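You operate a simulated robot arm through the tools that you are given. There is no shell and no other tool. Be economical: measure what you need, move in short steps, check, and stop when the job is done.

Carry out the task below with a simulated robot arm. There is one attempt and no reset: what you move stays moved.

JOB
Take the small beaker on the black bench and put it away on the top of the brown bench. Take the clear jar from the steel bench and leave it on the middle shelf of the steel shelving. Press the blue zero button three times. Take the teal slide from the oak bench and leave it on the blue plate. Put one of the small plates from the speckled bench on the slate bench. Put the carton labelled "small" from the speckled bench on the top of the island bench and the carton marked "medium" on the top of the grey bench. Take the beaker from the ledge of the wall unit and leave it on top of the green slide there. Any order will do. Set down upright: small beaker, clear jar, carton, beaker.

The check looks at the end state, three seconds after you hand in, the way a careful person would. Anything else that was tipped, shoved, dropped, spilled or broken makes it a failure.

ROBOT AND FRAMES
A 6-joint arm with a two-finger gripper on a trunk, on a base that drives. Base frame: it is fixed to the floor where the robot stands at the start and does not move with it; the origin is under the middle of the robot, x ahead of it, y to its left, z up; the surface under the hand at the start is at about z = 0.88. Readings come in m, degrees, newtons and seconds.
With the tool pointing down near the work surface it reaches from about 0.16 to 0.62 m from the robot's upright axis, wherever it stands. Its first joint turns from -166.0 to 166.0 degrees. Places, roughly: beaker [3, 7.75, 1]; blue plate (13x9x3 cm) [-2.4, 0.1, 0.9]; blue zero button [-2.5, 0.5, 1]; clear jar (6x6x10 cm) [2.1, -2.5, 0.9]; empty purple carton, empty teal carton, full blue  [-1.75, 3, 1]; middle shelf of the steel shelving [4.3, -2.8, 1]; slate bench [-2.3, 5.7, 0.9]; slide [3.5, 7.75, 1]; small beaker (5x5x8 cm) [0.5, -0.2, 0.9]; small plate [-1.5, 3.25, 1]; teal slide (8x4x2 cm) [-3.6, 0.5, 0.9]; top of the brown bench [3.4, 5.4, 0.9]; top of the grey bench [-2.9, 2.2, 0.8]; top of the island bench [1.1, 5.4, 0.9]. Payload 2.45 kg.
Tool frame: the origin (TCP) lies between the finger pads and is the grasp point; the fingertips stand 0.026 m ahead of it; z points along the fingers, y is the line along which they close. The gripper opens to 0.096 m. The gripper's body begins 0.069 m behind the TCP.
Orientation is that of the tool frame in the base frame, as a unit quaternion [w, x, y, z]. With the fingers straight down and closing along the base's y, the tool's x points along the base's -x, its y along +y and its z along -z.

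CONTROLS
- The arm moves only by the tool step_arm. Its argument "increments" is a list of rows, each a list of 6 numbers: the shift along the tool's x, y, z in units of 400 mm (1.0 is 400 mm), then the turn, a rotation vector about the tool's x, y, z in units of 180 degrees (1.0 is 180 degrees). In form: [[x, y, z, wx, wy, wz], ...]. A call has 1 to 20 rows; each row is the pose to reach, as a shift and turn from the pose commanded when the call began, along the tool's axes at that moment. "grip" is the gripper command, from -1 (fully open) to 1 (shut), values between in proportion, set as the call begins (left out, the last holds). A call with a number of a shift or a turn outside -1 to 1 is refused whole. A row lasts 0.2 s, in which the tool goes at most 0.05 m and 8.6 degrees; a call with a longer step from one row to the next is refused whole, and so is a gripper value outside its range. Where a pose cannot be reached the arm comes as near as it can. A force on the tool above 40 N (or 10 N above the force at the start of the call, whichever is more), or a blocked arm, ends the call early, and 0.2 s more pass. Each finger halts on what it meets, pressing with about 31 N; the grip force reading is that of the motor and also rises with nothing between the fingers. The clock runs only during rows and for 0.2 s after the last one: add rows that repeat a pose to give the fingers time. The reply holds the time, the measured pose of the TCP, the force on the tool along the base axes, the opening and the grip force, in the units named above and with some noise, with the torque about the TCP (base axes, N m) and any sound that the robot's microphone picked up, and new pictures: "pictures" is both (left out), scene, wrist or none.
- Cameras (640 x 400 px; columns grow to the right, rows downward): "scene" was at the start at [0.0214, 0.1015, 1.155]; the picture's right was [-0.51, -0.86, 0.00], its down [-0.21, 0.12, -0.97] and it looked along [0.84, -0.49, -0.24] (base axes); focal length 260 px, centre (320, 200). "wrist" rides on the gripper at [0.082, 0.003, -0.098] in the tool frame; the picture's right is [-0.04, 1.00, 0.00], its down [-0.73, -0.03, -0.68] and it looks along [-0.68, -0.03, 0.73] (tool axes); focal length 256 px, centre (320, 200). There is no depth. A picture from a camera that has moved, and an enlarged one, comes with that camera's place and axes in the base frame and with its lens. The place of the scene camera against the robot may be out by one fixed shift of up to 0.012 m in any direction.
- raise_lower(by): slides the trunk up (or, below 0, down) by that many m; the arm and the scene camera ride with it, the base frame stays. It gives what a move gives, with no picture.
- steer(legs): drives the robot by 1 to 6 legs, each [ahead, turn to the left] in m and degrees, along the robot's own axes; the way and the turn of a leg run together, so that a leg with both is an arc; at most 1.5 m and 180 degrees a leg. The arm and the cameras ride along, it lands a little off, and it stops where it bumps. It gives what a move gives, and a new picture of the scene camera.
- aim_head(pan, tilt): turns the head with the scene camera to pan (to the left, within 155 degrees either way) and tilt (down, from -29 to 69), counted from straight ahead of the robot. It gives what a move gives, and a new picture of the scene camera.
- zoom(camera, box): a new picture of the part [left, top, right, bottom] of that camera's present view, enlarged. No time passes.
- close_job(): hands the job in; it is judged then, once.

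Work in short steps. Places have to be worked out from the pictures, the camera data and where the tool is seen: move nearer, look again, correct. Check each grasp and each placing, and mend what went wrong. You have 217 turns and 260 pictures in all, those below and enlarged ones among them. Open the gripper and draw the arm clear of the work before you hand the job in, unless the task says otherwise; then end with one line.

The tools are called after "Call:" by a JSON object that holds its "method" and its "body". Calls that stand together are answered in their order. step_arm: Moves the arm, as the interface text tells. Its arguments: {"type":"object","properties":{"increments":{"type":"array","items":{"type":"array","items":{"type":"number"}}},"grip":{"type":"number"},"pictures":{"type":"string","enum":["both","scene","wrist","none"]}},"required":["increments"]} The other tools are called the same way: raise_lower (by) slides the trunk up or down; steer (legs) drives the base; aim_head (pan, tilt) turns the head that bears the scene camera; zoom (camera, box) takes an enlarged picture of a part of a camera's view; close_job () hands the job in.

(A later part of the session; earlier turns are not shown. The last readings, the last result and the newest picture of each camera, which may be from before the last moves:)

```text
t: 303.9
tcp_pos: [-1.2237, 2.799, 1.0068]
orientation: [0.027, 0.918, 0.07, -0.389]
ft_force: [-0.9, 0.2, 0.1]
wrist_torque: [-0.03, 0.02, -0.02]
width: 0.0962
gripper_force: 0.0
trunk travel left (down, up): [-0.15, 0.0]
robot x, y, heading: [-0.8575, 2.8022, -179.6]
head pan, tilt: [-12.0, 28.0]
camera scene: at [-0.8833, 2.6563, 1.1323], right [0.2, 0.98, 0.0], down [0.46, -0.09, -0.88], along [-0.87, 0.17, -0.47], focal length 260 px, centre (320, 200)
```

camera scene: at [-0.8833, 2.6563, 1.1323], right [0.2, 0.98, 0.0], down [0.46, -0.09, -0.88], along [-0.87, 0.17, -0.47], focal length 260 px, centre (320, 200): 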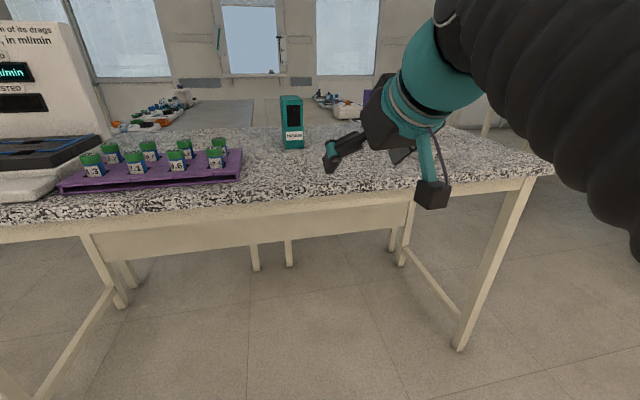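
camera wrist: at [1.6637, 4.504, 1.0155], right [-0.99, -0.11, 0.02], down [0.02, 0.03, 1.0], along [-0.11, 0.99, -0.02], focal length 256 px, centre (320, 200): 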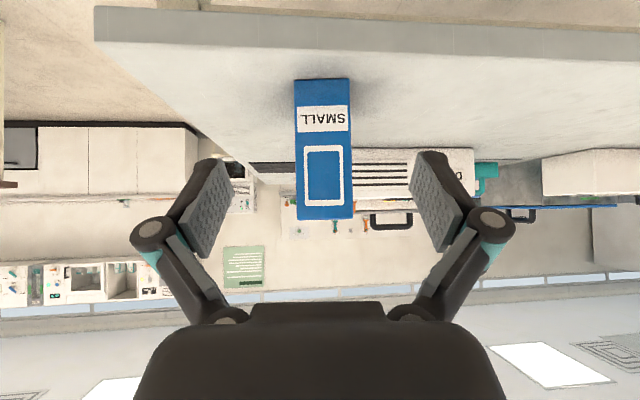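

I'll move up to the bench edge and pitch the tool a further 25° for more reach.

Call:
{"method": "steer", "body": {"legs": [[0.2, 0]]}}

Call:
{"method": "step_arm", "body": {"increments": [[-0.03, 0, 0.03, 0, -0.0463, 0], [-0.06, 0, 0.06, 0, -0.0926, 0], [-0.09, 0, 0.09, 0, -0.139, 0], [-0.12, 0, 0.12, 0, -0.139, 0]]}}

```text
t: 305.4
tcp_pos: [-1.4234, 2.797, 1.0064]
orientation: [0.028, 0.918, 0.071, -0.389]
ft_force: [0.3, -0.7, 0.1]
wrist_torque: [0.01, -0.03, 0.0]
width: 0.0961
gripper_force: 0.1
trunk travel left (down, up): [-0.15, 0.0]
robot x, y, heading: [-1.0588, 2.8027, -179.3]
head pan, tilt: [-12.0, 28.0]
camera scene: at [-1.0822, 2.6538, 1.1323], right [0.2, 0.98, 0.0], down [0.46, -0.09, -0.88], along [-0.87, 0.17, -0.47], focal length 260 px, centre (320, 200)
```

scene: 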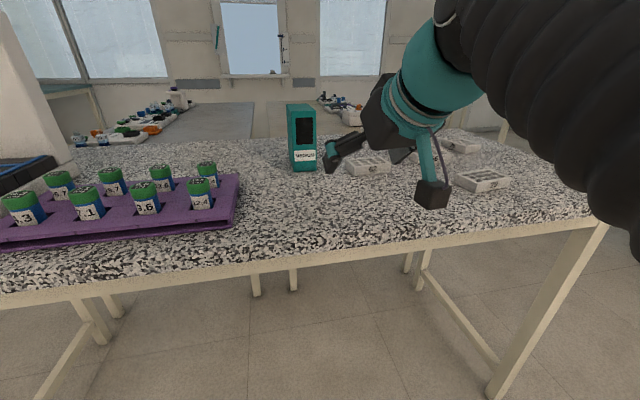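

```text
t: 306.4
tcp_pos: [-1.4886, 2.7859, 1.0057]
orientation: [0.042, 0.812, 0.063, -0.579]
ft_force: [-0.6, -0.1, 0.2]
wrist_torque: [0.0, -0.04, -0.01]
width: 0.096
gripper_force: 0.0
trunk travel left (down, up): [-0.15, 0.0]
robot x, y, heading: [-1.0568, 2.8022, -179.3]
head pan, tilt: [-12.0, 28.0]
camera scene: at [-1.082, 2.6538, 1.1323], right [0.2, 0.98, 0.0], down [0.46, -0.09, -0.88], along [-0.87, 0.17, -0.47], focal length 260 px, centre (320, 200)
camera wrist: at [-1.3703, 2.8004, 0.9608], right [0.14, -0.99, 0.03], down [0.39, 0.09, 0.91], along [-0.91, -0.11, 0.4], focal length 256 px, centre (320, 200)
```

scene: 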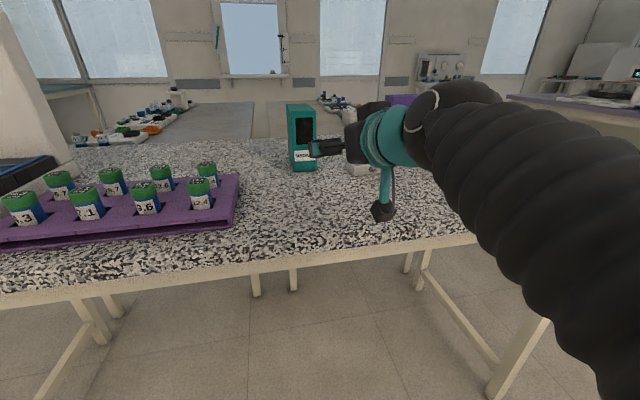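
wrist: 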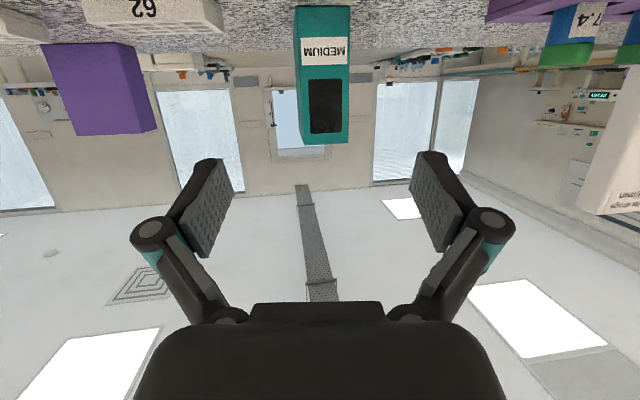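

Call:
{"method": "zoom", "body": {"camera": "scene", "box": [260, 90, 360, 180]}}

```text
4.44 times, centred on (310, 135) of scene
camera zoom: at [-1.082, 2.6538, 1.1323], right [0.2, 0.98, 0.0], down [0.46, -0.09, -0.88], along [-0.87, 0.17, -0.47], focal length 1158 px, centre (364, 489)
```

zoom: 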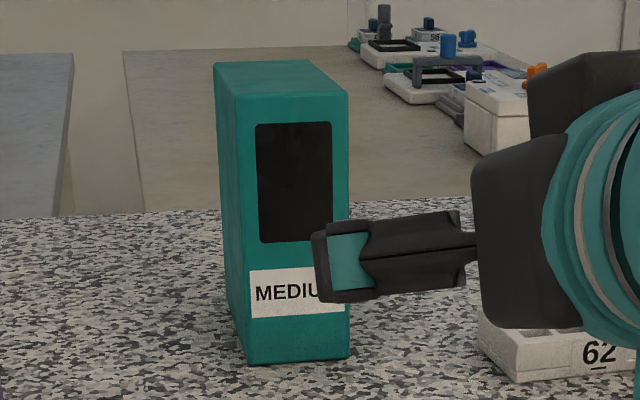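

MEDIUM's front face is at x≈-1.713, y 2.710–2.767, with its centre near (-1.761, 2.738) and almost no yaw. I'll yaw the tool back 7°, align sideways, and advance to just short of it.

Call:
{"method": "step_arm", "body": {"increments": [[0, 0.052, 0, 0.0189, 0, 0.0065], [0, 0.104, 0, 0.0378, 0, 0.013], [0, 0.104, 0, 0.0378, 0, 0.013]], "pictures": "none"}}

Call:
{"method": "step_arm", "body": {"increments": [[-0.035, 0, 0.1, 0, 0, 0], [-0.069, 0, 0.2, 0, 0, 0], [-0.103, 0, 0.3, 0, 0, 0], [-0.138, 0, 0.4, 0, 0, 0], [-0.138, 0, 0.4, 0, 0, 0]]}}

```text
t: 307.2
tcp_pos: [-1.4842, 2.7438, 1.0068]
orientation: [0.006, 0.815, 0.012, -0.58]
ft_force: [0.1, 0.5, -0.8]
wrist_torque: [-0.02, 0.02, 0.01]
width: 0.0961
gripper_force: 0.2
trunk travel left (down, up): [-0.15, 0.0]
robot x, y, heading: [-1.0551, 2.8007, -179.2]
head pan, tilt: [-12.0, 28.0]
```

```text
t: 308.4
tcp_pos: [-1.6532, 2.7399, 1.0084]
orientation: [0.007, 0.814, 0.013, -0.58]
ft_force: [-0.4, -0.5, 0.1]
wrist_torque: [-0.03, -0.01, 0.0]
width: 0.0959
gripper_force: 0.1
trunk travel left (down, up): [-0.15, 0.0]
robot x, y, heading: [-1.0539, 2.8058, -179.3]
head pan, tilt: [-12.0, 28.0]
camera scene: at [-1.0821, 2.6538, 1.1323], right [0.2, 0.98, 0.0], down [0.46, -0.09, -0.88], along [-0.87, 0.17, -0.47], focal length 260 px, centre (320, 200)
camera wrist: at [-1.5327, 2.74, 0.9629], right [0.01, -1.0, 0.03], down [0.4, 0.04, 0.92], along [-0.92, 0.0, 0.4], focal length 256 px, centre (320, 200)
```

scene: 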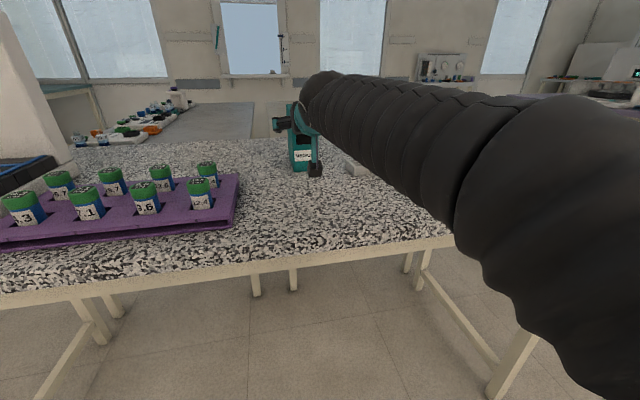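
wrist: 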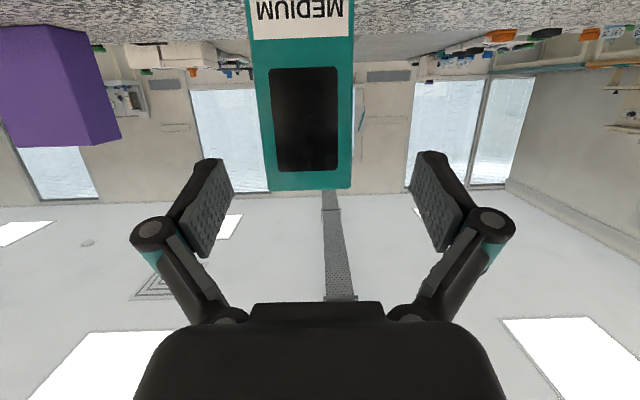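

It's ~8 mm off to +y. Correcting, then moving 100 mm forward to straddle it.

Call:
{"method": "step_arm", "body": {"increments": [[0, -0.02, 0, 0, 0, 0], [-0.03, -0.02, 0.08, 0, 0, 0], [-0.055, -0.02, 0.16, 0, 0, 0], [-0.081, -0.02, 0.236, 0, 0, 0], [-0.081, -0.02, 0.236, 0, 0, 0]], "pictures": "wrist"}}

```text
t: 309.6
tcp_pos: [-1.7524, 2.7463, 1.0064]
orientation: [0.007, 0.815, 0.013, -0.58]
ft_force: [-0.5, -0.4, -1.5]
wrist_torque: [0.0, -0.03, 0.0]
width: 0.0962
gripper_force: 0.0
trunk travel left (down, up): [-0.15, 0.0]
robot x, y, heading: [-1.0543, 2.799, -179.3]
head pan, tilt: [-12.0, 28.0]
camera wrist: at [-1.6323, 2.7464, 0.9615], right [0.01, -1.0, 0.03], down [0.4, 0.04, 0.92], along [-0.92, 0.0, 0.4], focal length 256 px, centre (320, 200)
```

wrist: 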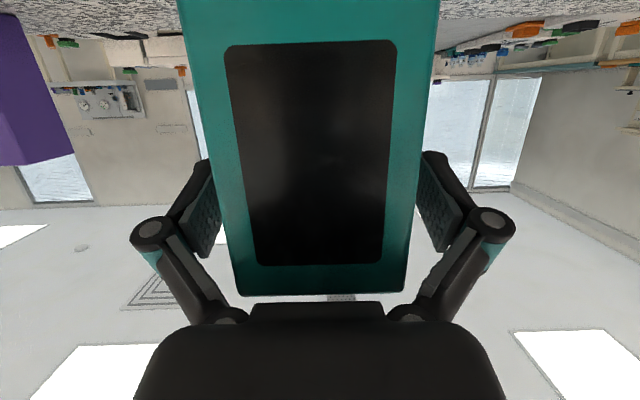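

Centred. Closing and lifting.

Call:
{"method": "step_arm", "body": {"increments": [[0, 0, 0, 0, 0, 0], [0, 0, 0, 0, 0, 0], [0, 0, 0, 0, 0, 0]], "grip": 1, "pictures": "none"}}

Call:
{"method": "step_arm", "body": {"increments": [[-0.03, 0, -0.01, 0, 0, 0], [-0.06, 0, -0.02, 0, 0, 0], [-0.09, 0, -0.031, 0, 0, 0], [-0.118, 0, -0.041, 0, 0, 0], [-0.118, 0, -0.041, 0, 0, 0]]}}

```text
t: 310.4
tcp_pos: [-1.7518, 2.7452, 1.0076]
orientation: [0.007, 0.814, 0.013, -0.581]
ft_force: [1.1, 0.4, 3.7]
wrist_torque: [-0.03, -0.19, 0.0]
width: 0.0668
gripper_force: 31.1
trunk travel left (down, up): [-0.15, 0.0]
robot x, y, heading: [-1.056, 2.8022, -179.4]
head pan, tilt: [-12.0, 28.0]
```

```text
t: 311.6
tcp_pos: [-1.7527, 2.7447, 1.0557]
orientation: [0.006, 0.815, 0.012, -0.579]
ft_force: [-0.1, 0.3, -0.3]
wrist_torque: [-0.01, -0.01, 0.0]
width: 0.0659
gripper_force: 30.4
trunk travel left (down, up): [-0.15, 0.0]
robot x, y, heading: [-1.0529, 2.8054, -179.2]
head pan, tilt: [-12.0, 28.0]
camera scene: at [-1.0823, 2.6538, 1.1323], right [0.2, 0.98, 0.0], down [0.46, -0.09, -0.88], along [-0.87, 0.17, -0.47], focal length 260 px, centre (320, 200)
camera wrist: at [-1.6331, 2.745, 1.0109], right [0.01, -1.0, 0.03], down [0.4, 0.04, 0.92], along [-0.92, 0.0, 0.4], focal length 256 px, centre (320, 200)
```

scene: 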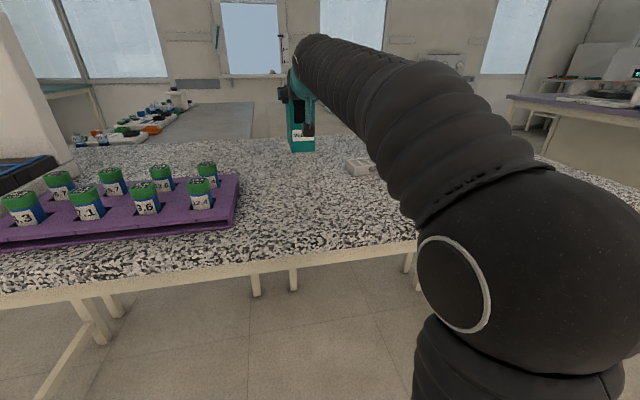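
wrist: 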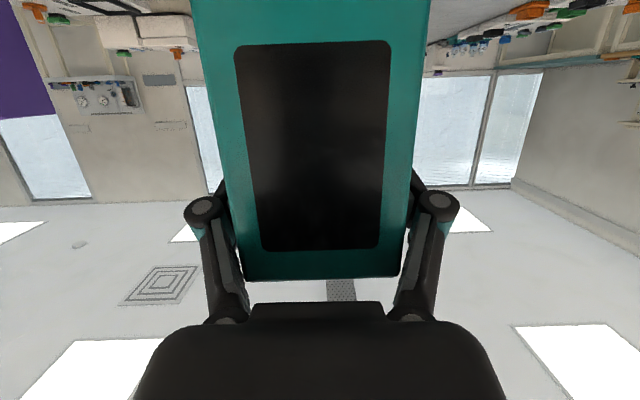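

Held and light, so it's empty. Retracting and driving round the south side of the speckled bench to the grey bench.

Call:
{"method": "step_arm", "body": {"increments": [[0.04, 0, -0.115, 0, 0, 0], [0.08, 0, -0.23, 0, 0, 0], [0.12, 0, -0.345, 0, 0, 0], [0.16, 0, -0.46, 0, 0, 0], [0.2, 0, -0.575, 0, 0, 0], [0.24, 0, -0.69, 0, 0, 0], [0.268, 0, -0.78, 0, 0, 0]], "pictures": "none"}}

Call:
{"method": "steer", "body": {"legs": [[-0.5, 0], [0, 89], [1.5, 0], [0, -90], [1.5, 0], [0.5, 0]]}}

Call:
{"method": "aim_head", "body": {"pan": -50, "tilt": 20}}

```text
t: 313.2
tcp_pos: [-1.4238, 2.754, 1.0569]
orientation: [0.006, 0.814, 0.012, -0.58]
ft_force: [-1.8, -0.5, -0.3]
wrist_torque: [0.04, 0.0, 0.01]
width: 0.0654
gripper_force: 31.3
trunk travel left (down, up): [-0.15, 0.0]
robot x, y, heading: [-1.0569, 2.802, -179.2]
head pan, tilt: [-12.0, 28.0]
```

```text
t: 340.4
tcp_pos: [-2.9732, 1.3154, 1.058]
orientation: [-0.008, 0.814, -0.007, -0.58]
ft_force: [0.3, -0.3, -0.5]
wrist_torque: [0.03, -0.02, -0.01]
width: 0.0591
gripper_force: 30.9
trunk travel left (down, up): [-0.15, 0.0]
robot x, y, heading: [-2.6028, 1.3462, 178.0]
head pan, tilt: [-12.0, 28.0]
camera scene: at [-2.6367, 1.2016, 1.1323], right [0.24, 0.97, 0.0], down [0.46, -0.11, -0.88], along [-0.86, 0.21, -0.47], focal length 260 px, centre (320, 200)
```

scene: 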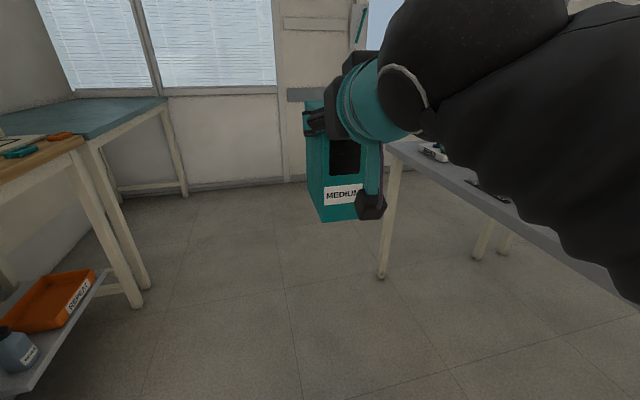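

```text
t: 341.5
tcp_pos: [-2.9732, 1.3163, 1.057]
orientation: [-0.007, 0.815, -0.006, -0.58]
ft_force: [-0.5, 0.5, -0.7]
wrist_torque: [-0.04, -0.01, -0.01]
width: 0.0591
gripper_force: 31.0
trunk travel left (down, up): [-0.15, 0.0]
robot x, y, heading: [-2.6038, 1.3466, 178.2]
head pan, tilt: [-50.0, 20.0]
camera scene: at [-2.6057, 1.253, 1.1452], right [0.79, 0.62, 0.0], down [0.21, -0.27, -0.94], along [-0.58, 0.74, -0.34], focal length 260 px, centre (320, 200)
```

scene: 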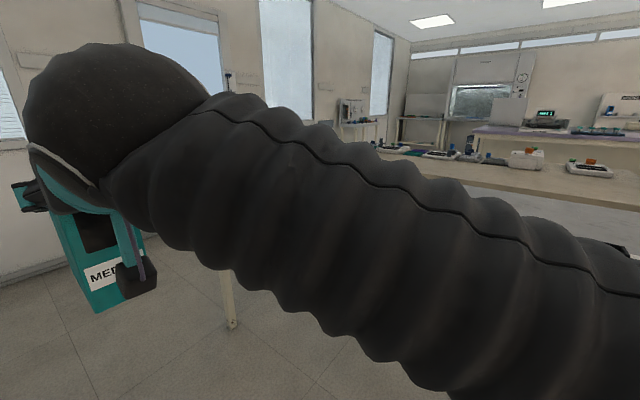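

The finger width has drifted from 67 to 59 mm. I'll zoom to check whether the carton is being squeezed or just settled square.

Call:
{"method": "zoom", "body": {"camera": "wrist", "box": [140, 0, 500, 330]}}

```text
1.21 times, centred on (320, 165) of wrist
camera zoom: at [-2.8532, 1.3114, 1.0119], right [-0.03, -1.0, 0.03], down [0.4, 0.02, 0.92], along [-0.91, 0.04, 0.4], focal length 310 px, centre (320, 242)
```

zoom: 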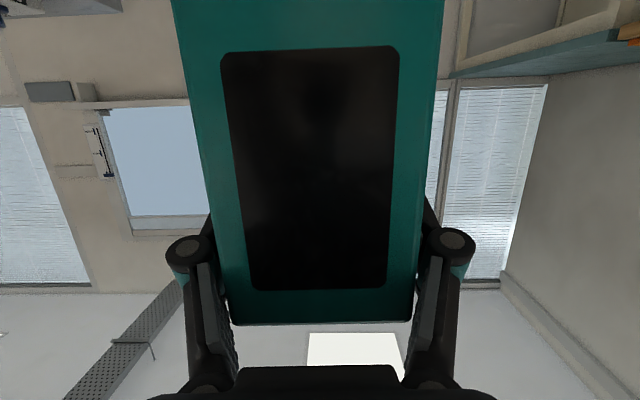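

It has just squared itself up in the fingers. Turning to face the grey bench (north).

Call:
{"method": "steer", "body": {"legs": [[0, -88]]}}

Call:
{"method": "aim_head", "body": {"pan": 0, "tilt": 25}}

```text
t: 345.6
tcp_pos: [-2.6485, 1.7165, 1.0579]
orientation: [-0.407, 0.583, -0.569, -0.413]
ft_force: [0.5, -0.1, -0.8]
wrist_torque: [0.0, 0.01, 0.01]
width: 0.059
gripper_force: 31.0
trunk travel left (down, up): [-0.15, 0.0]
robot x, y, heading: [-2.6041, 1.3446, 90.1]
head pan, tilt: [-50.0, 20.0]
camera scene: at [-2.6891, 1.3384, 1.1452], right [0.65, -0.76, 0.0], down [-0.26, -0.22, -0.94], along [0.72, 0.61, -0.34], focal length 260 px, centre (320, 200)
```

scene: 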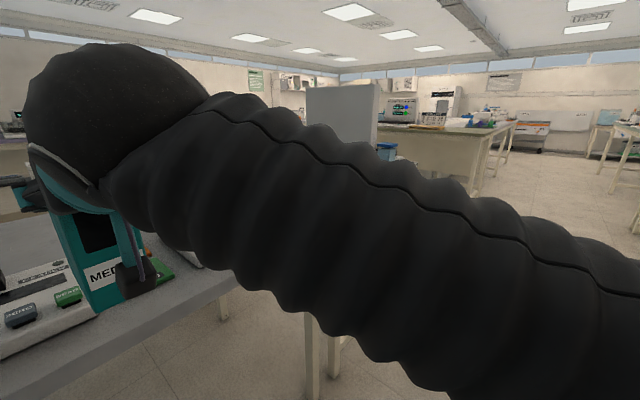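

```text
t: 346.8
tcp_pos: [-2.6499, 1.7152, 1.0574]
orientation: [-0.407, 0.583, -0.569, -0.413]
ft_force: [0.1, 0.6, -0.1]
wrist_torque: [0.02, 0.0, 0.0]
width: 0.0591
gripper_force: 31.7
trunk travel left (down, up): [-0.15, 0.0]
robot x, y, heading: [-2.6033, 1.3484, 90.5]
head pan, tilt: [0.0, 25.0]
camera scene: at [-2.7606, 1.3701, 1.1371], right [1.0, 0.01, 0.0], down [0.0, -0.42, -0.91], along [-0.01, 0.91, -0.42], focal length 260 px, centre (320, 200)
```

scene: 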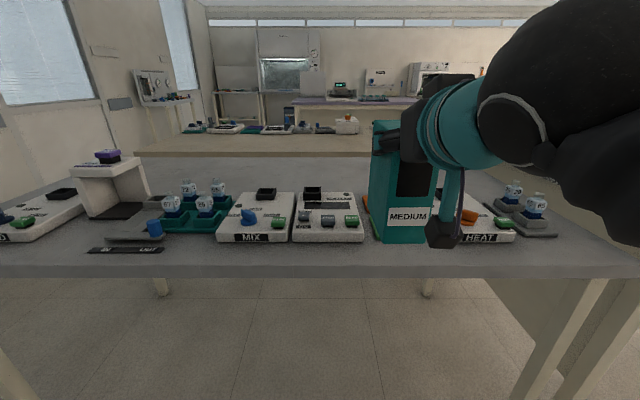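

Zooming to find a free spot on this crowded bench.

Call:
{"method": "zoom", "body": {"camera": "scene", "box": [0, 140, 320, 290]}}

Call:
{"method": "zoom", "body": {"camera": "scene", "box": [400, 140, 640, 290]}}

```text
2.00 times, centred on (160, 215) of scene
camera zoom: at [-2.7606, 1.3701, 1.1371], right [1.0, 0.01, 0.0], down [0.0, -0.42, -0.91], along [-0.01, 0.91, -0.42], focal length 521 px, centre (640, 170)
```

zoom: 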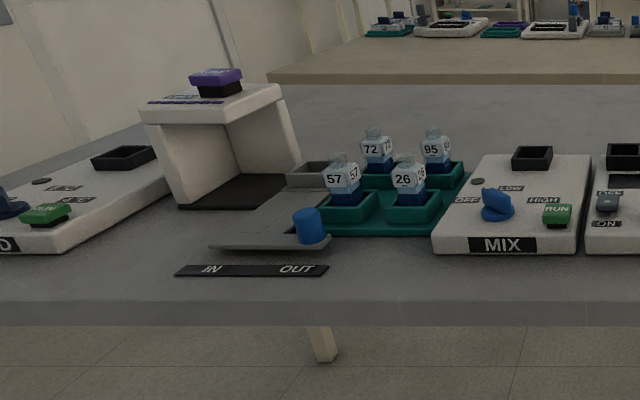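

```text
2.67 times, centred on (520, 215) of scene
camera zoom: at [-2.7606, 1.3701, 1.1371], right [1.0, 0.01, 0.0], down [0.0, -0.42, -0.91], along [-0.01, 0.91, -0.42], focal length 695 px, centre (-213, 160)
```

zoom: 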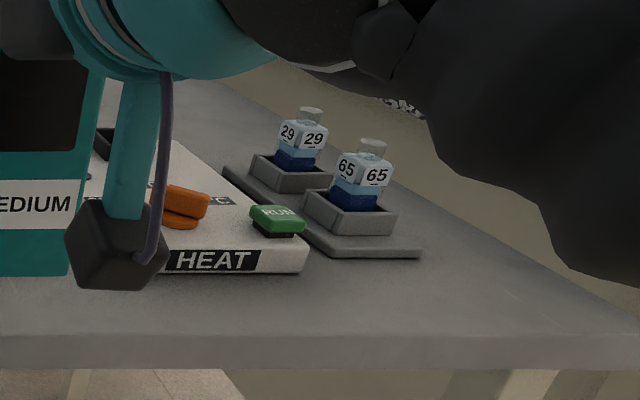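

The front-right corner of the grey bench (x about -2.2 to -2.01, y 1.8–2.1) is free. Shifting the robot east by ~0.54 m.

Call:
{"method": "steer", "body": {"legs": [[0, -90.4], [0.52, 0], [0, 90]]}}

Call:
{"method": "aim_head", "body": {"pan": 5, "tilt": 35}}

```text
t: 357.4
tcp_pos: [-2.1258, 1.7305, 1.0575]
orientation: [-0.408, 0.582, -0.57, -0.413]
ft_force: [-0.2, 1.0, -0.3]
wrist_torque: [-0.03, -0.03, 0.02]
width: 0.0593
gripper_force: 30.6
trunk travel left (down, up): [-0.15, 0.0]
robot x, y, heading: [-2.0826, 1.3647, 90.1]
head pan, tilt: [0.0, 25.0]
camera scene: at [-2.2382, 1.3869, 1.1371], right [1.0, 0.0, 0.0], down [0.0, -0.42, -0.91], along [0.0, 0.91, -0.42], focal length 260 px, centre (320, 200)
```

scene: 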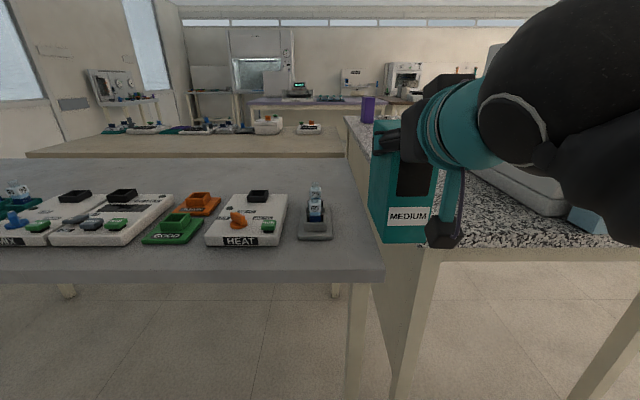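

```text
t: 358.1
tcp_pos: [-2.1266, 1.7316, 1.0573]
orientation: [-0.407, 0.582, -0.57, -0.413]
ft_force: [-0.5, 0.4, -0.7]
wrist_torque: [0.02, 0.01, 0.04]
width: 0.0593
gripper_force: 31.2
trunk travel left (down, up): [-0.15, 0.0]
robot x, y, heading: [-2.0788, 1.3624, 89.9]
head pan, tilt: [5.0, 35.0]
camera scene: at [-2.2458, 1.3825, 1.1214], right [1.0, 0.09, 0.0], down [0.05, -0.57, -0.82], along [-0.07, 0.82, -0.57], focal length 260 px, centre (320, 200)
```

scene: 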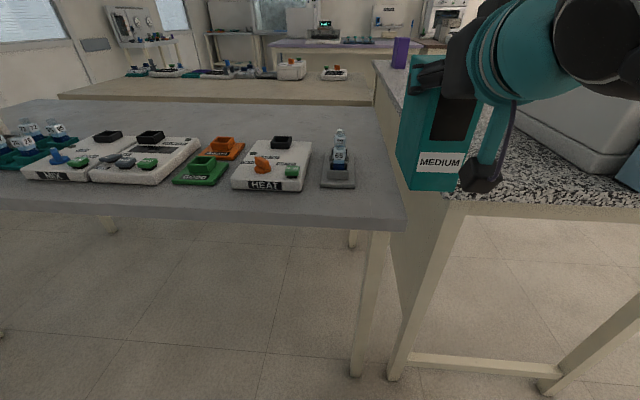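

Measured again: right edge x≈-2.10, vial tray's right side ≈-2.206. I'll put the carton centre at x≈-2.152, y≈1.87. Moving over that spot at height.

Call:
{"method": "step_arm", "body": {"increments": [[0, 0.0575, 0, 0, 0, 0], [-0.035, 0.0575, 0.1, 0, 0, 0], [-0.07, 0.0575, 0.2, 0, 0, 0], [-0.104, 0.0575, 0.3036, 0, 0, 0], [-0.104, 0.0575, 0.3036, 0, 0, 0]]}}

```text
t: 359.3
tcp_pos: [-2.1522, 1.8597, 1.0605]
orientation: [-0.407, 0.582, -0.569, -0.413]
ft_force: [-0.2, 0.0, -0.3]
wrist_torque: [0.02, -0.01, 0.01]
width: 0.0591
gripper_force: 30.8
trunk travel left (down, up): [-0.15, 0.0]
robot x, y, heading: [-2.078, 1.3659, 90.0]
head pan, tilt: [5.0, 35.0]
camera scene: at [-2.2459, 1.3824, 1.1214], right [1.0, 0.09, 0.0], down [0.05, -0.57, -0.82], along [-0.07, 0.82, -0.57], focal length 260 px, centre (320, 200)
camera wrist: at [-2.1525, 1.7404, 1.0154], right [-1.0, 0.0, 0.03], down [0.03, -0.4, 0.92], along [0.01, 0.92, 0.4], focal length 256 px, centre (320, 200)
```

scene: 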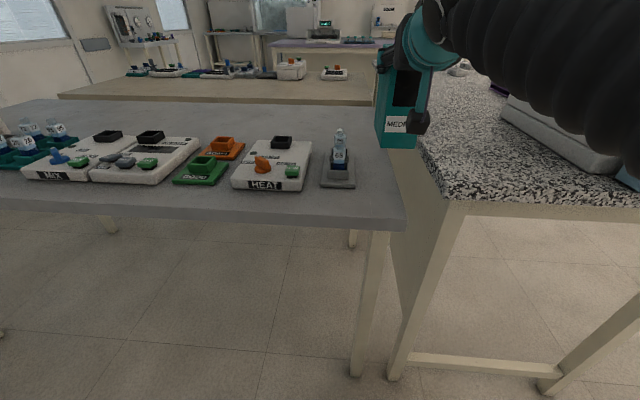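
wrist: 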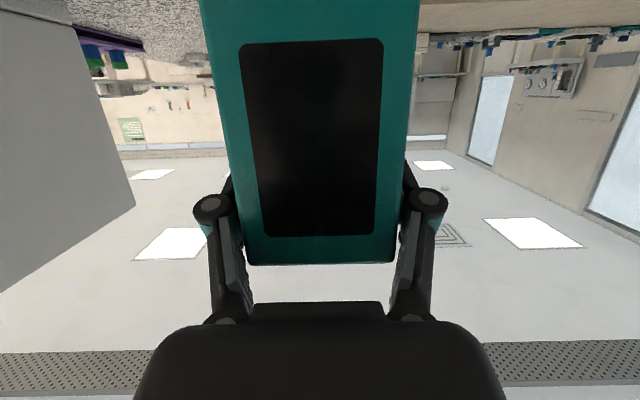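

I'll nudge 8 mm left to balance the gaps, and lower to ~12 mm above the expected contact.

Call:
{"method": "step_arm", "body": {"increments": [[0, 0.02, 0, 0, 0, 0], [0.08, 0.02, 0.0275, 0, 0, 0], [0.16, 0.02, 0.055, 0, 0, 0], [0.23, 0.02, 0.079, 0, 0, 0], [0.28, 0.02, 0.0963, 0, 0, 0], [0.28, 0.02, 0.0963, 0, 0, 0]]}}

```text
t: 360.7
tcp_pos: [-2.1593, 1.8594, 0.9364]
orientation: [-0.408, 0.582, -0.57, -0.413]
ft_force: [0.0, -0.2, -0.7]
wrist_torque: [0.0, 0.0, 0.0]
width: 0.0593
gripper_force: 30.9
trunk travel left (down, up): [-0.15, 0.0]
robot x, y, heading: [-2.0796, 1.366, 90.4]
head pan, tilt: [5.0, 35.0]
camera scene: at [-2.2459, 1.3825, 1.1214], right [1.0, 0.09, 0.0], down [0.05, -0.57, -0.82], along [-0.07, 0.82, -0.57], focal length 260 px, centre (320, 200)
camera wrist: at [-2.1594, 1.7397, 0.8928], right [-1.0, 0.0, 0.03], down [0.03, -0.4, 0.92], along [0.01, 0.92, 0.4], focal length 256 px, centre (320, 200)
```

scene: 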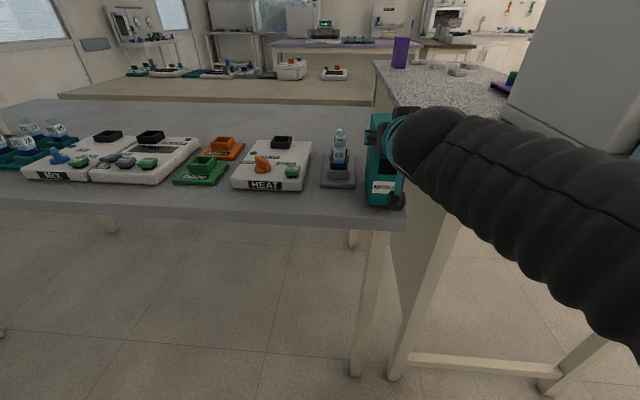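
wrist: 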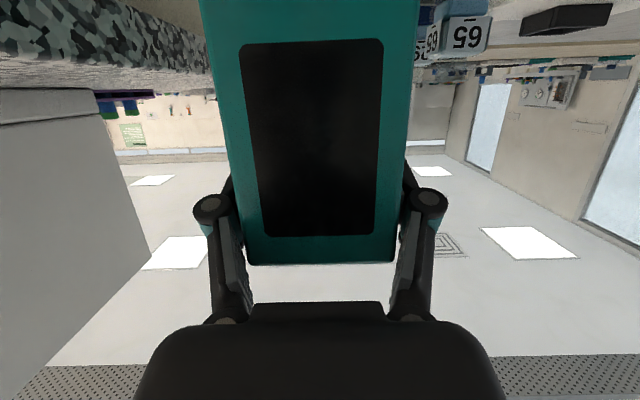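

Call:
{"method": "zoom", "body": {"camera": "scene", "box": [310, 120, 440, 240]}}

```text
3.33 times, centred on (375, 180) of scene
camera zoom: at [-2.2459, 1.3825, 1.1214], right [1.0, 0.09, 0.0], down [0.05, -0.57, -0.82], along [-0.07, 0.82, -0.57], focal length 868 px, centre (137, 267)
```

zoom: 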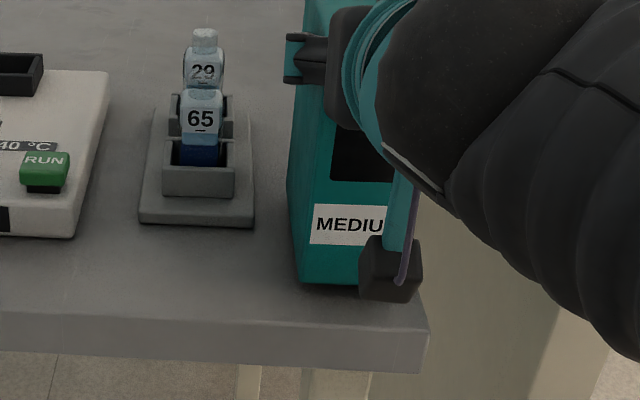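

Well placed, with clear gaps on both sides. Lowering in fine steps.

Call:
{"method": "step_arm", "body": {"increments": [[0.006, 0, 0.002, 0, 0, 0], [0.012, 0, 0.004, 0, 0, 0], [0.012, 0, 0.004, 0, 0, 0]], "pictures": "none"}}

Call:
{"method": "step_arm", "body": {"increments": [[0.004, 0, 0.0013, 0, 0, 0], [0.008, 0, 0.0026, 0, 0, 0], [0.008, 0, 0.0026, 0, 0, 0]], "pictures": "none"}}

```text
t: 361.5
tcp_pos: [-2.1591, 1.8599, 0.934]
orientation: [-0.408, 0.582, -0.569, -0.414]
ft_force: [0.1, -0.2, -1.3]
wrist_torque: [0.03, 0.0, 0.02]
width: 0.059
gripper_force: 30.6
trunk travel left (down, up): [-0.15, 0.0]
robot x, y, heading: [-2.0811, 1.364, 90.1]
head pan, tilt: [5.0, 35.0]
```

```text
t: 362.3
tcp_pos: [-2.158, 1.8597, 0.9295]
orientation: [-0.408, 0.582, -0.569, -0.413]
ft_force: [0.5, 0.4, 0.2]
wrist_torque: [0.08, 0.05, -0.03]
width: 0.0591
gripper_force: 31.6
trunk travel left (down, up): [-0.15, 0.0]
robot x, y, heading: [-2.0817, 1.3645, 90.2]
head pan, tilt: [5.0, 35.0]
```

Call:
{"method": "step_arm", "body": {"increments": [[0.003, 0, 0.001, 0, 0, 0], [0.006, 0, 0.002, 0, 0, 0], [0.006, 0, 0.002, 0, 0, 0]], "pictures": "none"}}

```text
t: 363.1
tcp_pos: [-2.1584, 1.8589, 0.9299]
orientation: [-0.409, 0.581, -0.569, -0.414]
ft_force: [2.4, -2.5, 16.8]
wrist_torque: [1.2, 0.04, -0.18]
width: 0.0591
gripper_force: 31.2
trunk travel left (down, up): [-0.15, 0.0]
robot x, y, heading: [-2.0828, 1.3668, 89.9]
head pan, tilt: [5.0, 35.0]
```

In contact at about 17 N. Opening part-way, then backing straight out.

Call:
{"method": "step_arm", "body": {"increments": [[0, 0, 0, 0, 0, 0], [0, 0, 0, 0, 0, 0], [0, 0, 0, 0, 0, 0]], "grip": -0.6, "pictures": "wrist"}}

Call:
{"method": "step_arm", "body": {"increments": [[0.02, 0, -0.06, 0, 0, 0], [0.05, 0, -0.15, 0, 0, 0], [0.09, 0, -0.26, 0, 0, 0], [0.125, 0, -0.36, 0, 0, 0]]}}

```text
t: 363.9
tcp_pos: [-2.1592, 1.8591, 0.9264]
orientation: [-0.408, 0.582, -0.57, -0.413]
ft_force: [-0.3, -0.2, 1.1]
wrist_torque: [0.03, -0.02, 0.01]
width: 0.0767
gripper_force: 0.0
trunk travel left (down, up): [-0.15, 0.0]
robot x, y, heading: [-2.0851, 1.366, 90.3]
head pan, tilt: [5.0, 35.0]
camera wrist: at [-2.1597, 1.7394, 0.8816], right [-1.0, 0.0, 0.03], down [0.03, -0.4, 0.92], along [0.01, 0.92, 0.4], focal length 256 px, centre (320, 200)
```

wrist: 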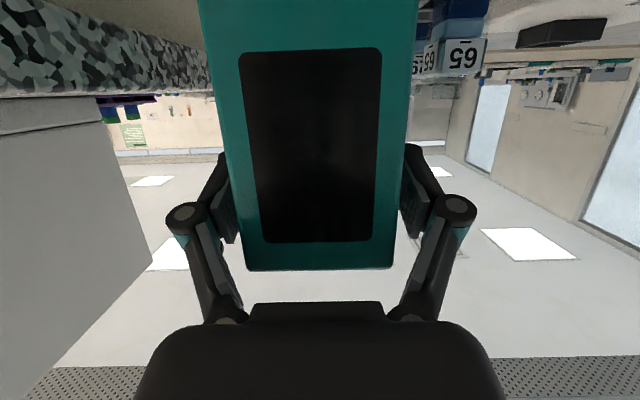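

```text
t: 364.9
tcp_pos: [-2.1566, 1.7076, 0.9295]
orientation: [-0.408, 0.582, -0.57, -0.412]
ft_force: [0.0, 0.5, -0.1]
wrist_torque: [0.0, 0.03, -0.02]
width: 0.0768
gripper_force: 0.0
trunk travel left (down, up): [-0.15, 0.0]
robot x, y, heading: [-2.0816, 1.3638, 90.1]
head pan, tilt: [5.0, 35.0]
camera scene: at [-2.2462, 1.3825, 1.1214], right [1.0, 0.09, 0.0], down [0.05, -0.57, -0.82], along [-0.07, 0.82, -0.57], focal length 260 px, centre (320, 200)
camera wrist: at [-2.1578, 1.5879, 0.8845], right [-1.0, 0.0, 0.03], down [0.03, -0.4, 0.92], along [0.01, 0.92, 0.4], focal length 256 px, centre (320, 200)
```

scene: 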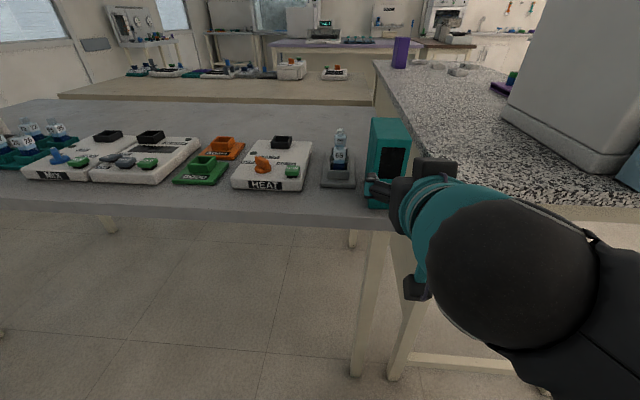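
wrist: 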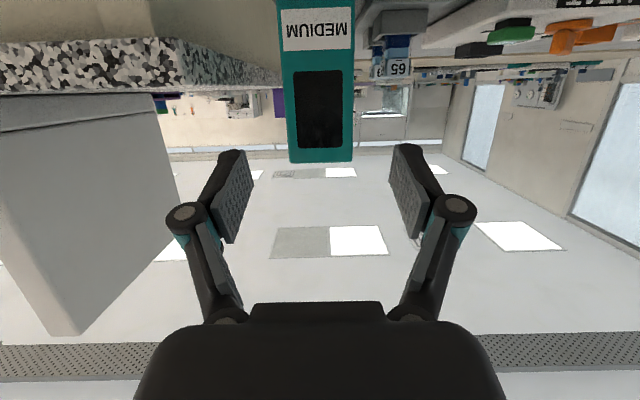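

MEDIUM stands upright on the grey bench. Next is the oak bench: I'll drive west to x≈-3.58 and turn to face it (south).

Call:
{"method": "steer", "body": {"legs": [[-0.1, 0], [0, 90], [1.5, 0], [0, 90]]}}

Call:
{"method": "step_arm", "body": {"increments": [[0, 0, 0, 0, 0.0438, 0], [0, 0, -0.02, 0, 0.0876, 0], [-0.02, 0, -0.03, 0, 0.131, 0], [-0.05, 0, -0.03, 0, 0.175, 0], [-0.08, 0, -0.04, 0, 0.219, 0], [-0.1, 0, -0.05, 0, 0.263, 0], [-0.12, 0, -0.05, 0, 0.307, 0], [-0.14, 0, -0.05, 0, 0.35, 0], [-0.16, 0, -0.05, 0, 0.394, 0], [-0.16, 0, -0.05, 0, 0.394, 0]], "grip": -1, "pictures": "none"}}

Call:
{"method": "aim_head", "body": {"pan": 0, "tilt": 22}}

```text
t: 380.7
tcp_pos: [-3.5068, 0.8992, 0.9299]
orientation: [0.413, 0.57, 0.582, -0.408]
ft_force: [0.6, 0.2, 0.2]
wrist_torque: [0.01, 0.0, 0.0]
width: 0.0771
gripper_force: 0.1
trunk travel left (down, up): [-0.15, 0.0]
robot x, y, heading: [-3.5809, 1.2404, -89.8]
head pan, tilt: [5.0, 35.0]
camera scene: at [-3.4163, 1.207, 1.1214], right [-1.0, -0.09, 0.0], down [-0.05, 0.57, -0.82], along [0.07, -0.82, -0.57], focal length 260 px, centre (320, 200)
```

scene: 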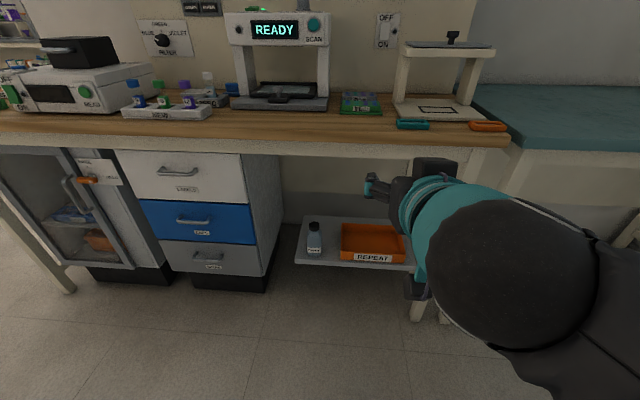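

```text
t: 382.9
tcp_pos: [-3.5058, 0.8966, 0.9959]
orientation: [-0.001, 0.701, 0.713, -0.001]
ft_force: [0.7, 0.4, -0.9]
wrist_torque: [0.01, 0.0, -0.01]
width: 0.0958
gripper_force: 0.0
trunk travel left (down, up): [-0.15, 0.0]
robot x, y, heading: [-3.5806, 1.2445, -89.8]
head pan, tilt: [5.0, 35.0]
```

```text
t: 383.7
tcp_pos: [-3.507, 0.8974, 0.9951]
orientation: [-0.001, 0.701, 0.713, -0.001]
ft_force: [0.3, -0.2, 0.1]
wrist_torque: [-0.01, 0.0, 0.01]
width: 0.096
gripper_force: 0.1
trunk travel left (down, up): [-0.15, 0.0]
robot x, y, heading: [-3.5841, 1.2416, -89.6]
head pan, tilt: [0.0, 22.0]
camera scene: at [-3.4239, 1.2019, 1.1419], right [-1.0, 0.0, 0.0], down [0.0, 0.38, -0.93], along [0.0, -0.93, -0.38], focal length 260 px, centre (320, 200)
```

scene: 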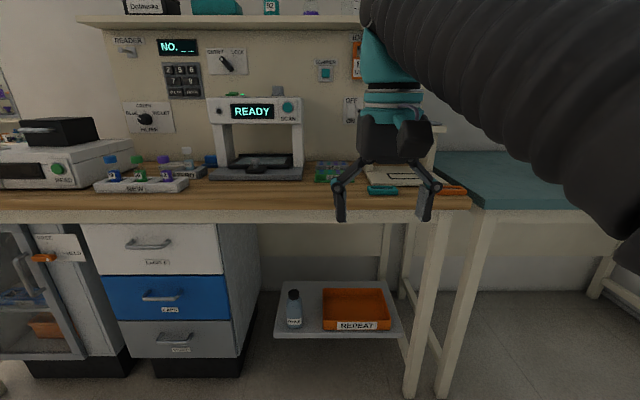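

The teal slide is near (-3.60, 0.51). Moving up closer and taking a wrist view.

Call:
{"method": "steer", "body": {"legs": [[0.22, 0]]}}

Call:
{"method": "step_arm", "body": {"increments": [[0, -0.05, 0, 0, 0, 0], [0, -0.13, 0, 0, 0, 0], [0, -0.13, 0, 0, 0, 0]], "pictures": "wrist"}}

```text
t: 385.4
tcp_pos: [-3.5041, 0.675, 0.9954]
orientation: [-0.001, 0.699, 0.715, -0.001]
ft_force: [-0.5, 0.5, 0.2]
wrist_torque: [0.02, -0.02, 0.01]
width: 0.0958
gripper_force: 0.0
trunk travel left (down, up): [-0.15, 0.0]
robot x, y, heading: [-3.5816, 1.0208, -89.6]
head pan, tilt: [0.0, 22.0]
camera scene: at [-3.423, 0.9799, 1.142], right [-1.0, -0.01, 0.0], down [0.0, 0.37, -0.93], along [0.0, -0.93, -0.37], focal length 260 px, centre (320, 200)
```

scene: 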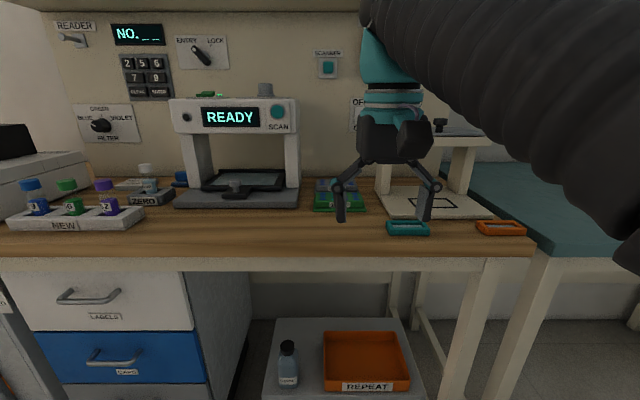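

```text
t: 386.2
tcp_pos: [-3.5564, 0.6738, 0.9967]
orientation: [-0.001, 0.7, 0.714, -0.001]
ft_force: [-0.9, 0.8, -0.1]
wrist_torque: [-0.01, 0.02, 0.02]
width: 0.096
gripper_force: 0.0
trunk travel left (down, up): [-0.15, 0.0]
robot x, y, heading: [-3.5789, 1.022, -89.6]
head pan, tilt: [0.0, 22.0]
camera wrist: at [-3.5538, 0.7553, 1.0948], right [1.0, -0.02, 0.0], down [-0.01, -0.73, 0.68], along [-0.02, -0.68, -0.73], focal length 256 px, centre (320, 200)
```

wrist: 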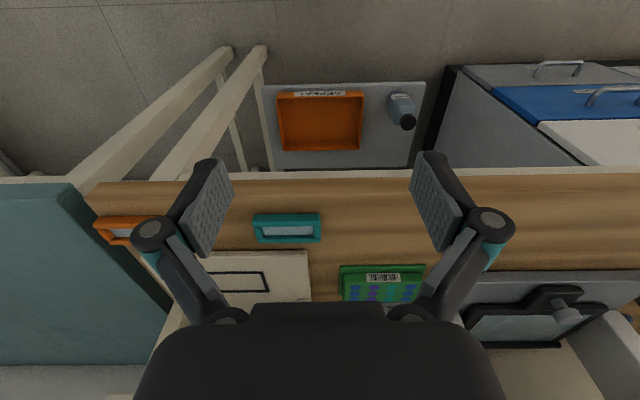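

The teal slide is centred near (-3.600, 0.525), long side along x at 81 mm, which fits the 96 mm opening. Moving above it and part-way down to check alignment.

Call:
{"method": "step_arm", "body": {"increments": [[-0.1, -0.03, 0, 0, 0, 0], [-0.2, -0.06, 0, 0, 0, 0], [-0.3, -0.1, 0, 0, 0, 0], [-0.37, -0.115, 0.03, 0, 0, 0], [-0.37, -0.115, 0.09, 0, 0, 0], [-0.37, -0.115, 0.12, 0, 0, 0], [-0.37, -0.115, 0.12, 0, 0, 0]], "pictures": "wrist"}}

```text
t: 387.8
tcp_pos: [-3.5999, 0.5249, 0.9487]
orientation: [-0.001, 0.699, 0.715, -0.001]
ft_force: [0.2, 0.4, 0.3]
wrist_torque: [0.02, 0.0, 0.03]
width: 0.0961
gripper_force: 0.1
trunk travel left (down, up): [-0.15, 0.0]
robot x, y, heading: [-3.5835, 1.0208, -89.9]
head pan, tilt: [0.0, 22.0]
camera wrist: at [-3.5981, 0.6057, 1.0468], right [1.0, -0.02, 0.0], down [-0.01, -0.73, 0.68], along [-0.02, -0.68, -0.73], focal length 256 px, centre (320, 200)
```

wrist: 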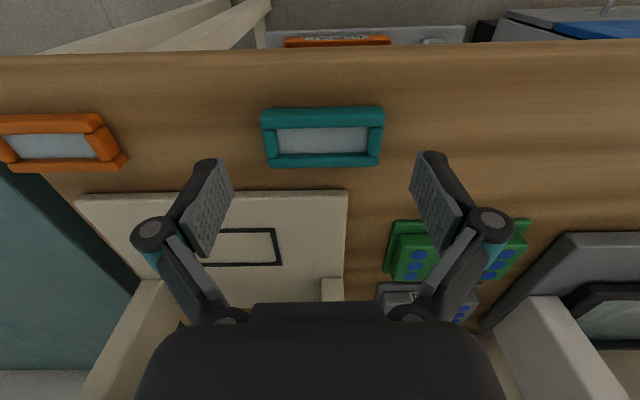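

Well aligned. Descending to grasp height.

Call:
{"method": "step_arm", "body": {"increments": [[-0.008, 0, 0.03, 0, 0, 0], [-0.008, 0, 0.06, 0, 0, 0], [-0.008, 0, 0.09, 0, 0, 0], [-0.008, 0, 0.09, 0, 0, 0]], "pictures": "wrist"}}

```text
t: 388.8
tcp_pos: [-3.601, 0.522, 0.9132]
orientation: [-0.002, 0.7, 0.714, -0.001]
ft_force: [0.5, -0.4, -0.2]
wrist_torque: [0.01, -0.01, -0.03]
width: 0.0959
gripper_force: 0.1
trunk travel left (down, up): [-0.15, 0.0]
robot x, y, heading: [-3.5768, 1.0185, -89.9]
head pan, tilt: [0.0, 22.0]
camera wrist: at [-3.5978, 0.6035, 1.0105], right [1.0, -0.02, 0.0], down [-0.01, -0.73, 0.68], along [-0.02, -0.68, -0.73], focal length 256 px, centre (320, 200)
```

wrist: 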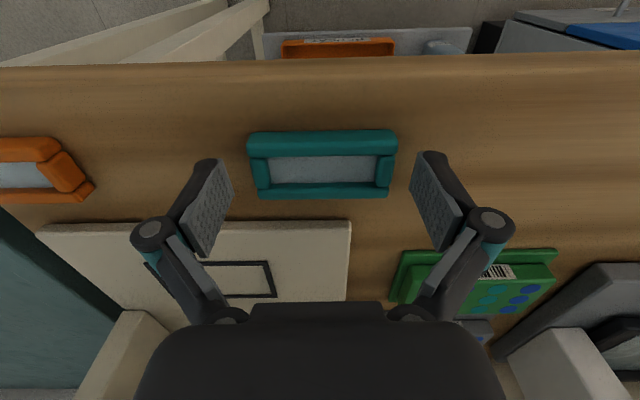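

The fingers straddle it. Closing and lifting.

Call:
{"method": "step_arm", "body": {"increments": [[0, 0, 0.006, 0, 0, 0], [0, 0, 0.006, 0, 0, 0], [0, 0, 0.006, 0, 0, 0]], "grip": 1, "pictures": "none"}}

Call:
{"method": "step_arm", "body": {"increments": [[0, 0, -0.05, 0, 0, 0], [0, 0, -0.12, 0, 0, 0], [0, 0, -0.18, 0, 0, 0], [0.1, 0, -0.2, 0, 0, 0], [0.2, 0, -0.2, 0, 0, 0], [0.3, 0, -0.2, 0, 0, 0], [0.4, 0, -0.2, 0, 0, 0]], "pictures": "wrist"}}

```text
t: 389.2
tcp_pos: [-3.5965, 0.5248, 0.9221]
orientation: [0.009, 0.699, 0.715, -0.009]
ft_force: [2.7, 1.6, 66.7]
wrist_torque: [0.99, 0.88, 0.08]
width: 0.0217
gripper_force: 24.7
trunk travel left (down, up): [-0.15, 0.0]
robot x, y, heading: [-3.5819, 1.0216, -89.6]
head pan, tilt: [0.0, 22.0]
stopped in row 2: the force on the tool passed its limit at 48 N (the readings are from after the stop); the commanded pose is now the measured one
```

```text
t: 390.8
tcp_pos: [-3.6028, 0.6859, 0.9906]
orientation: [0.003, 0.7, 0.714, -0.005]
ft_force: [-0.5, -0.7, 0.4]
wrist_torque: [0.04, -0.01, 0.03]
width: 0.0001
gripper_force: 28.7
trunk travel left (down, up): [-0.15, 0.0]
robot x, y, heading: [-3.5804, 1.0188, -89.5]
head pan, tilt: [0.0, 22.0]
camera wrist: at [-3.6005, 0.7677, 1.0892], right [1.0, -0.02, 0.0], down [-0.01, -0.73, 0.69], along [-0.02, -0.69, -0.73], focal length 256 px, centre (320, 200)
```

wrist: 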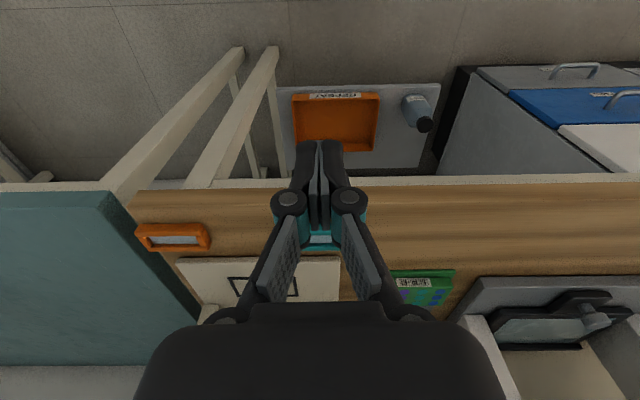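

The fingers slid over its rounded frame because I was too high. Reopening and looking at where the slide is now.

Call:
{"method": "step_arm", "body": {"increments": [[-0.02, 0.02, 0, 0, 0, 0], [-0.05, 0.02, 0, 0, 0, 0], [-0.05, 0.02, 0, 0, 0, 0], [-0.05, 0.02, 0, 0, 0, 0]], "grip": -1, "pictures": "wrist"}}

Call:
{"method": "zoom", "body": {"camera": "wrist", "box": [200, 180, 440, 330]}}

```text
t: 391.8
tcp_pos: [-3.595, 0.6643, 0.9916]
orientation: [0.003, 0.7, 0.714, -0.006]
ft_force: [0.2, 0.7, 0.2]
wrist_torque: [-0.01, 0.0, 0.01]
width: 0.0961
gripper_force: 0.0
trunk travel left (down, up): [-0.15, 0.0]
robot x, y, heading: [-3.5824, 1.0195, -89.8]
head pan, tilt: [0.0, 22.0]
camera wrist: at [-3.5919, 0.7471, 1.0894], right [1.0, -0.02, 0.0], down [-0.01, -0.73, 0.69], along [-0.02, -0.69, -0.73], focal length 256 px, centre (320, 200)
```

wrist: 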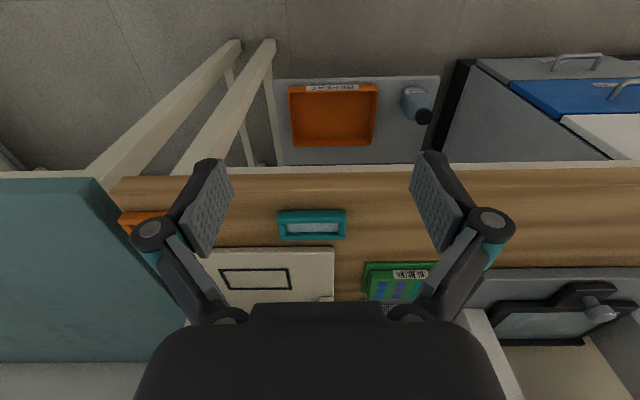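

```text
2.67 times, centred on (320, 255) of wrist
camera zoom: at [-3.5919, 0.7471, 1.0894], right [1.0, -0.02, 0.0], down [-0.01, -0.73, 0.69], along [-0.02, -0.69, -0.73], focal length 683 px, centre (320, 53)
```

zoom: 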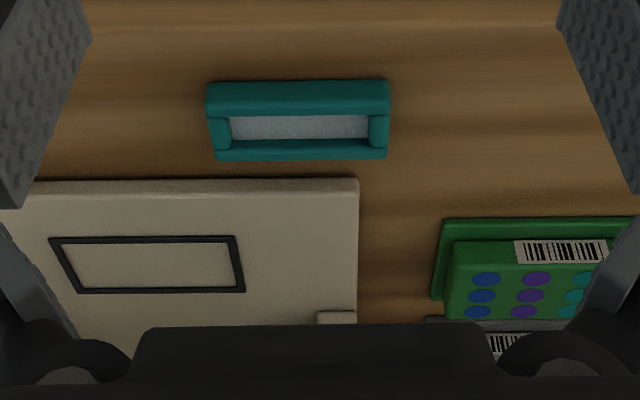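

It's still at about (-3.607, 0.520). The 4 cm direction with its continuous long bars is the sturdier grasp, so I'll rotate the tool 90°.

Call:
{"method": "step_arm", "body": {"increments": [[0, 0, 0, 0, 0, 0.0455], [0, 0, 0, 0, 0, 0.091], [0, 0, 0, 0, 0, 0.1365], [0, 0, 0, 0, 0, 0.182], [0, 0, 0, 0, 0, 0.2275], [0, 0, 0, 0, 0, 0.273], [0, 0, 0, 0, 0, 0.3185], [0, 0, 0, 0, 0, 0.364], [0, 0, 0, 0, 0, 0.4095], [0, 0, 0, 0, 0, 0.455], [0, 0, 0, 0, 0, 0.5], [0, 0, 0, 0, 0, 0.5]], "grip": -0.2, "pictures": "wrist"}}

```text
t: 394.4
tcp_pos: [-3.5937, 0.664, 0.9921]
orientation: [0.005, 1.0, 0.01, -0.002]
ft_force: [0.2, 0.4, 0.0]
wrist_torque: [0.02, -0.02, 0.02]
width: 0.0577
gripper_force: 0.0
trunk travel left (down, up): [-0.15, 0.0]
robot x, y, heading: [-3.5828, 1.0182, -89.6]
head pan, tilt: [0.0, 22.0]
camera wrist: at [-3.5118, 0.6632, 1.0911], right [-0.02, -1.0, 0.01], down [-0.73, 0.02, 0.68], along [-0.68, 0.01, -0.73], focal length 256 px, centre (320, 200)
```

wrist: 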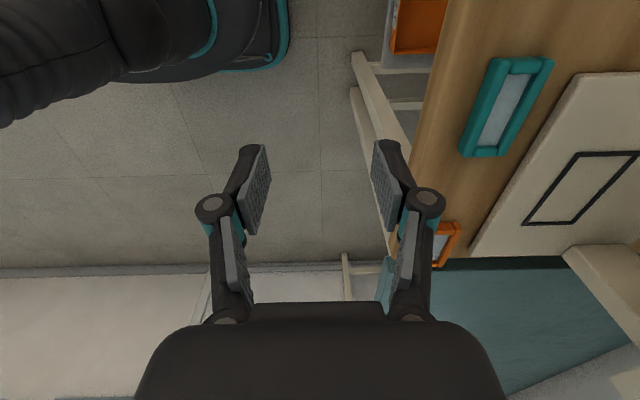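

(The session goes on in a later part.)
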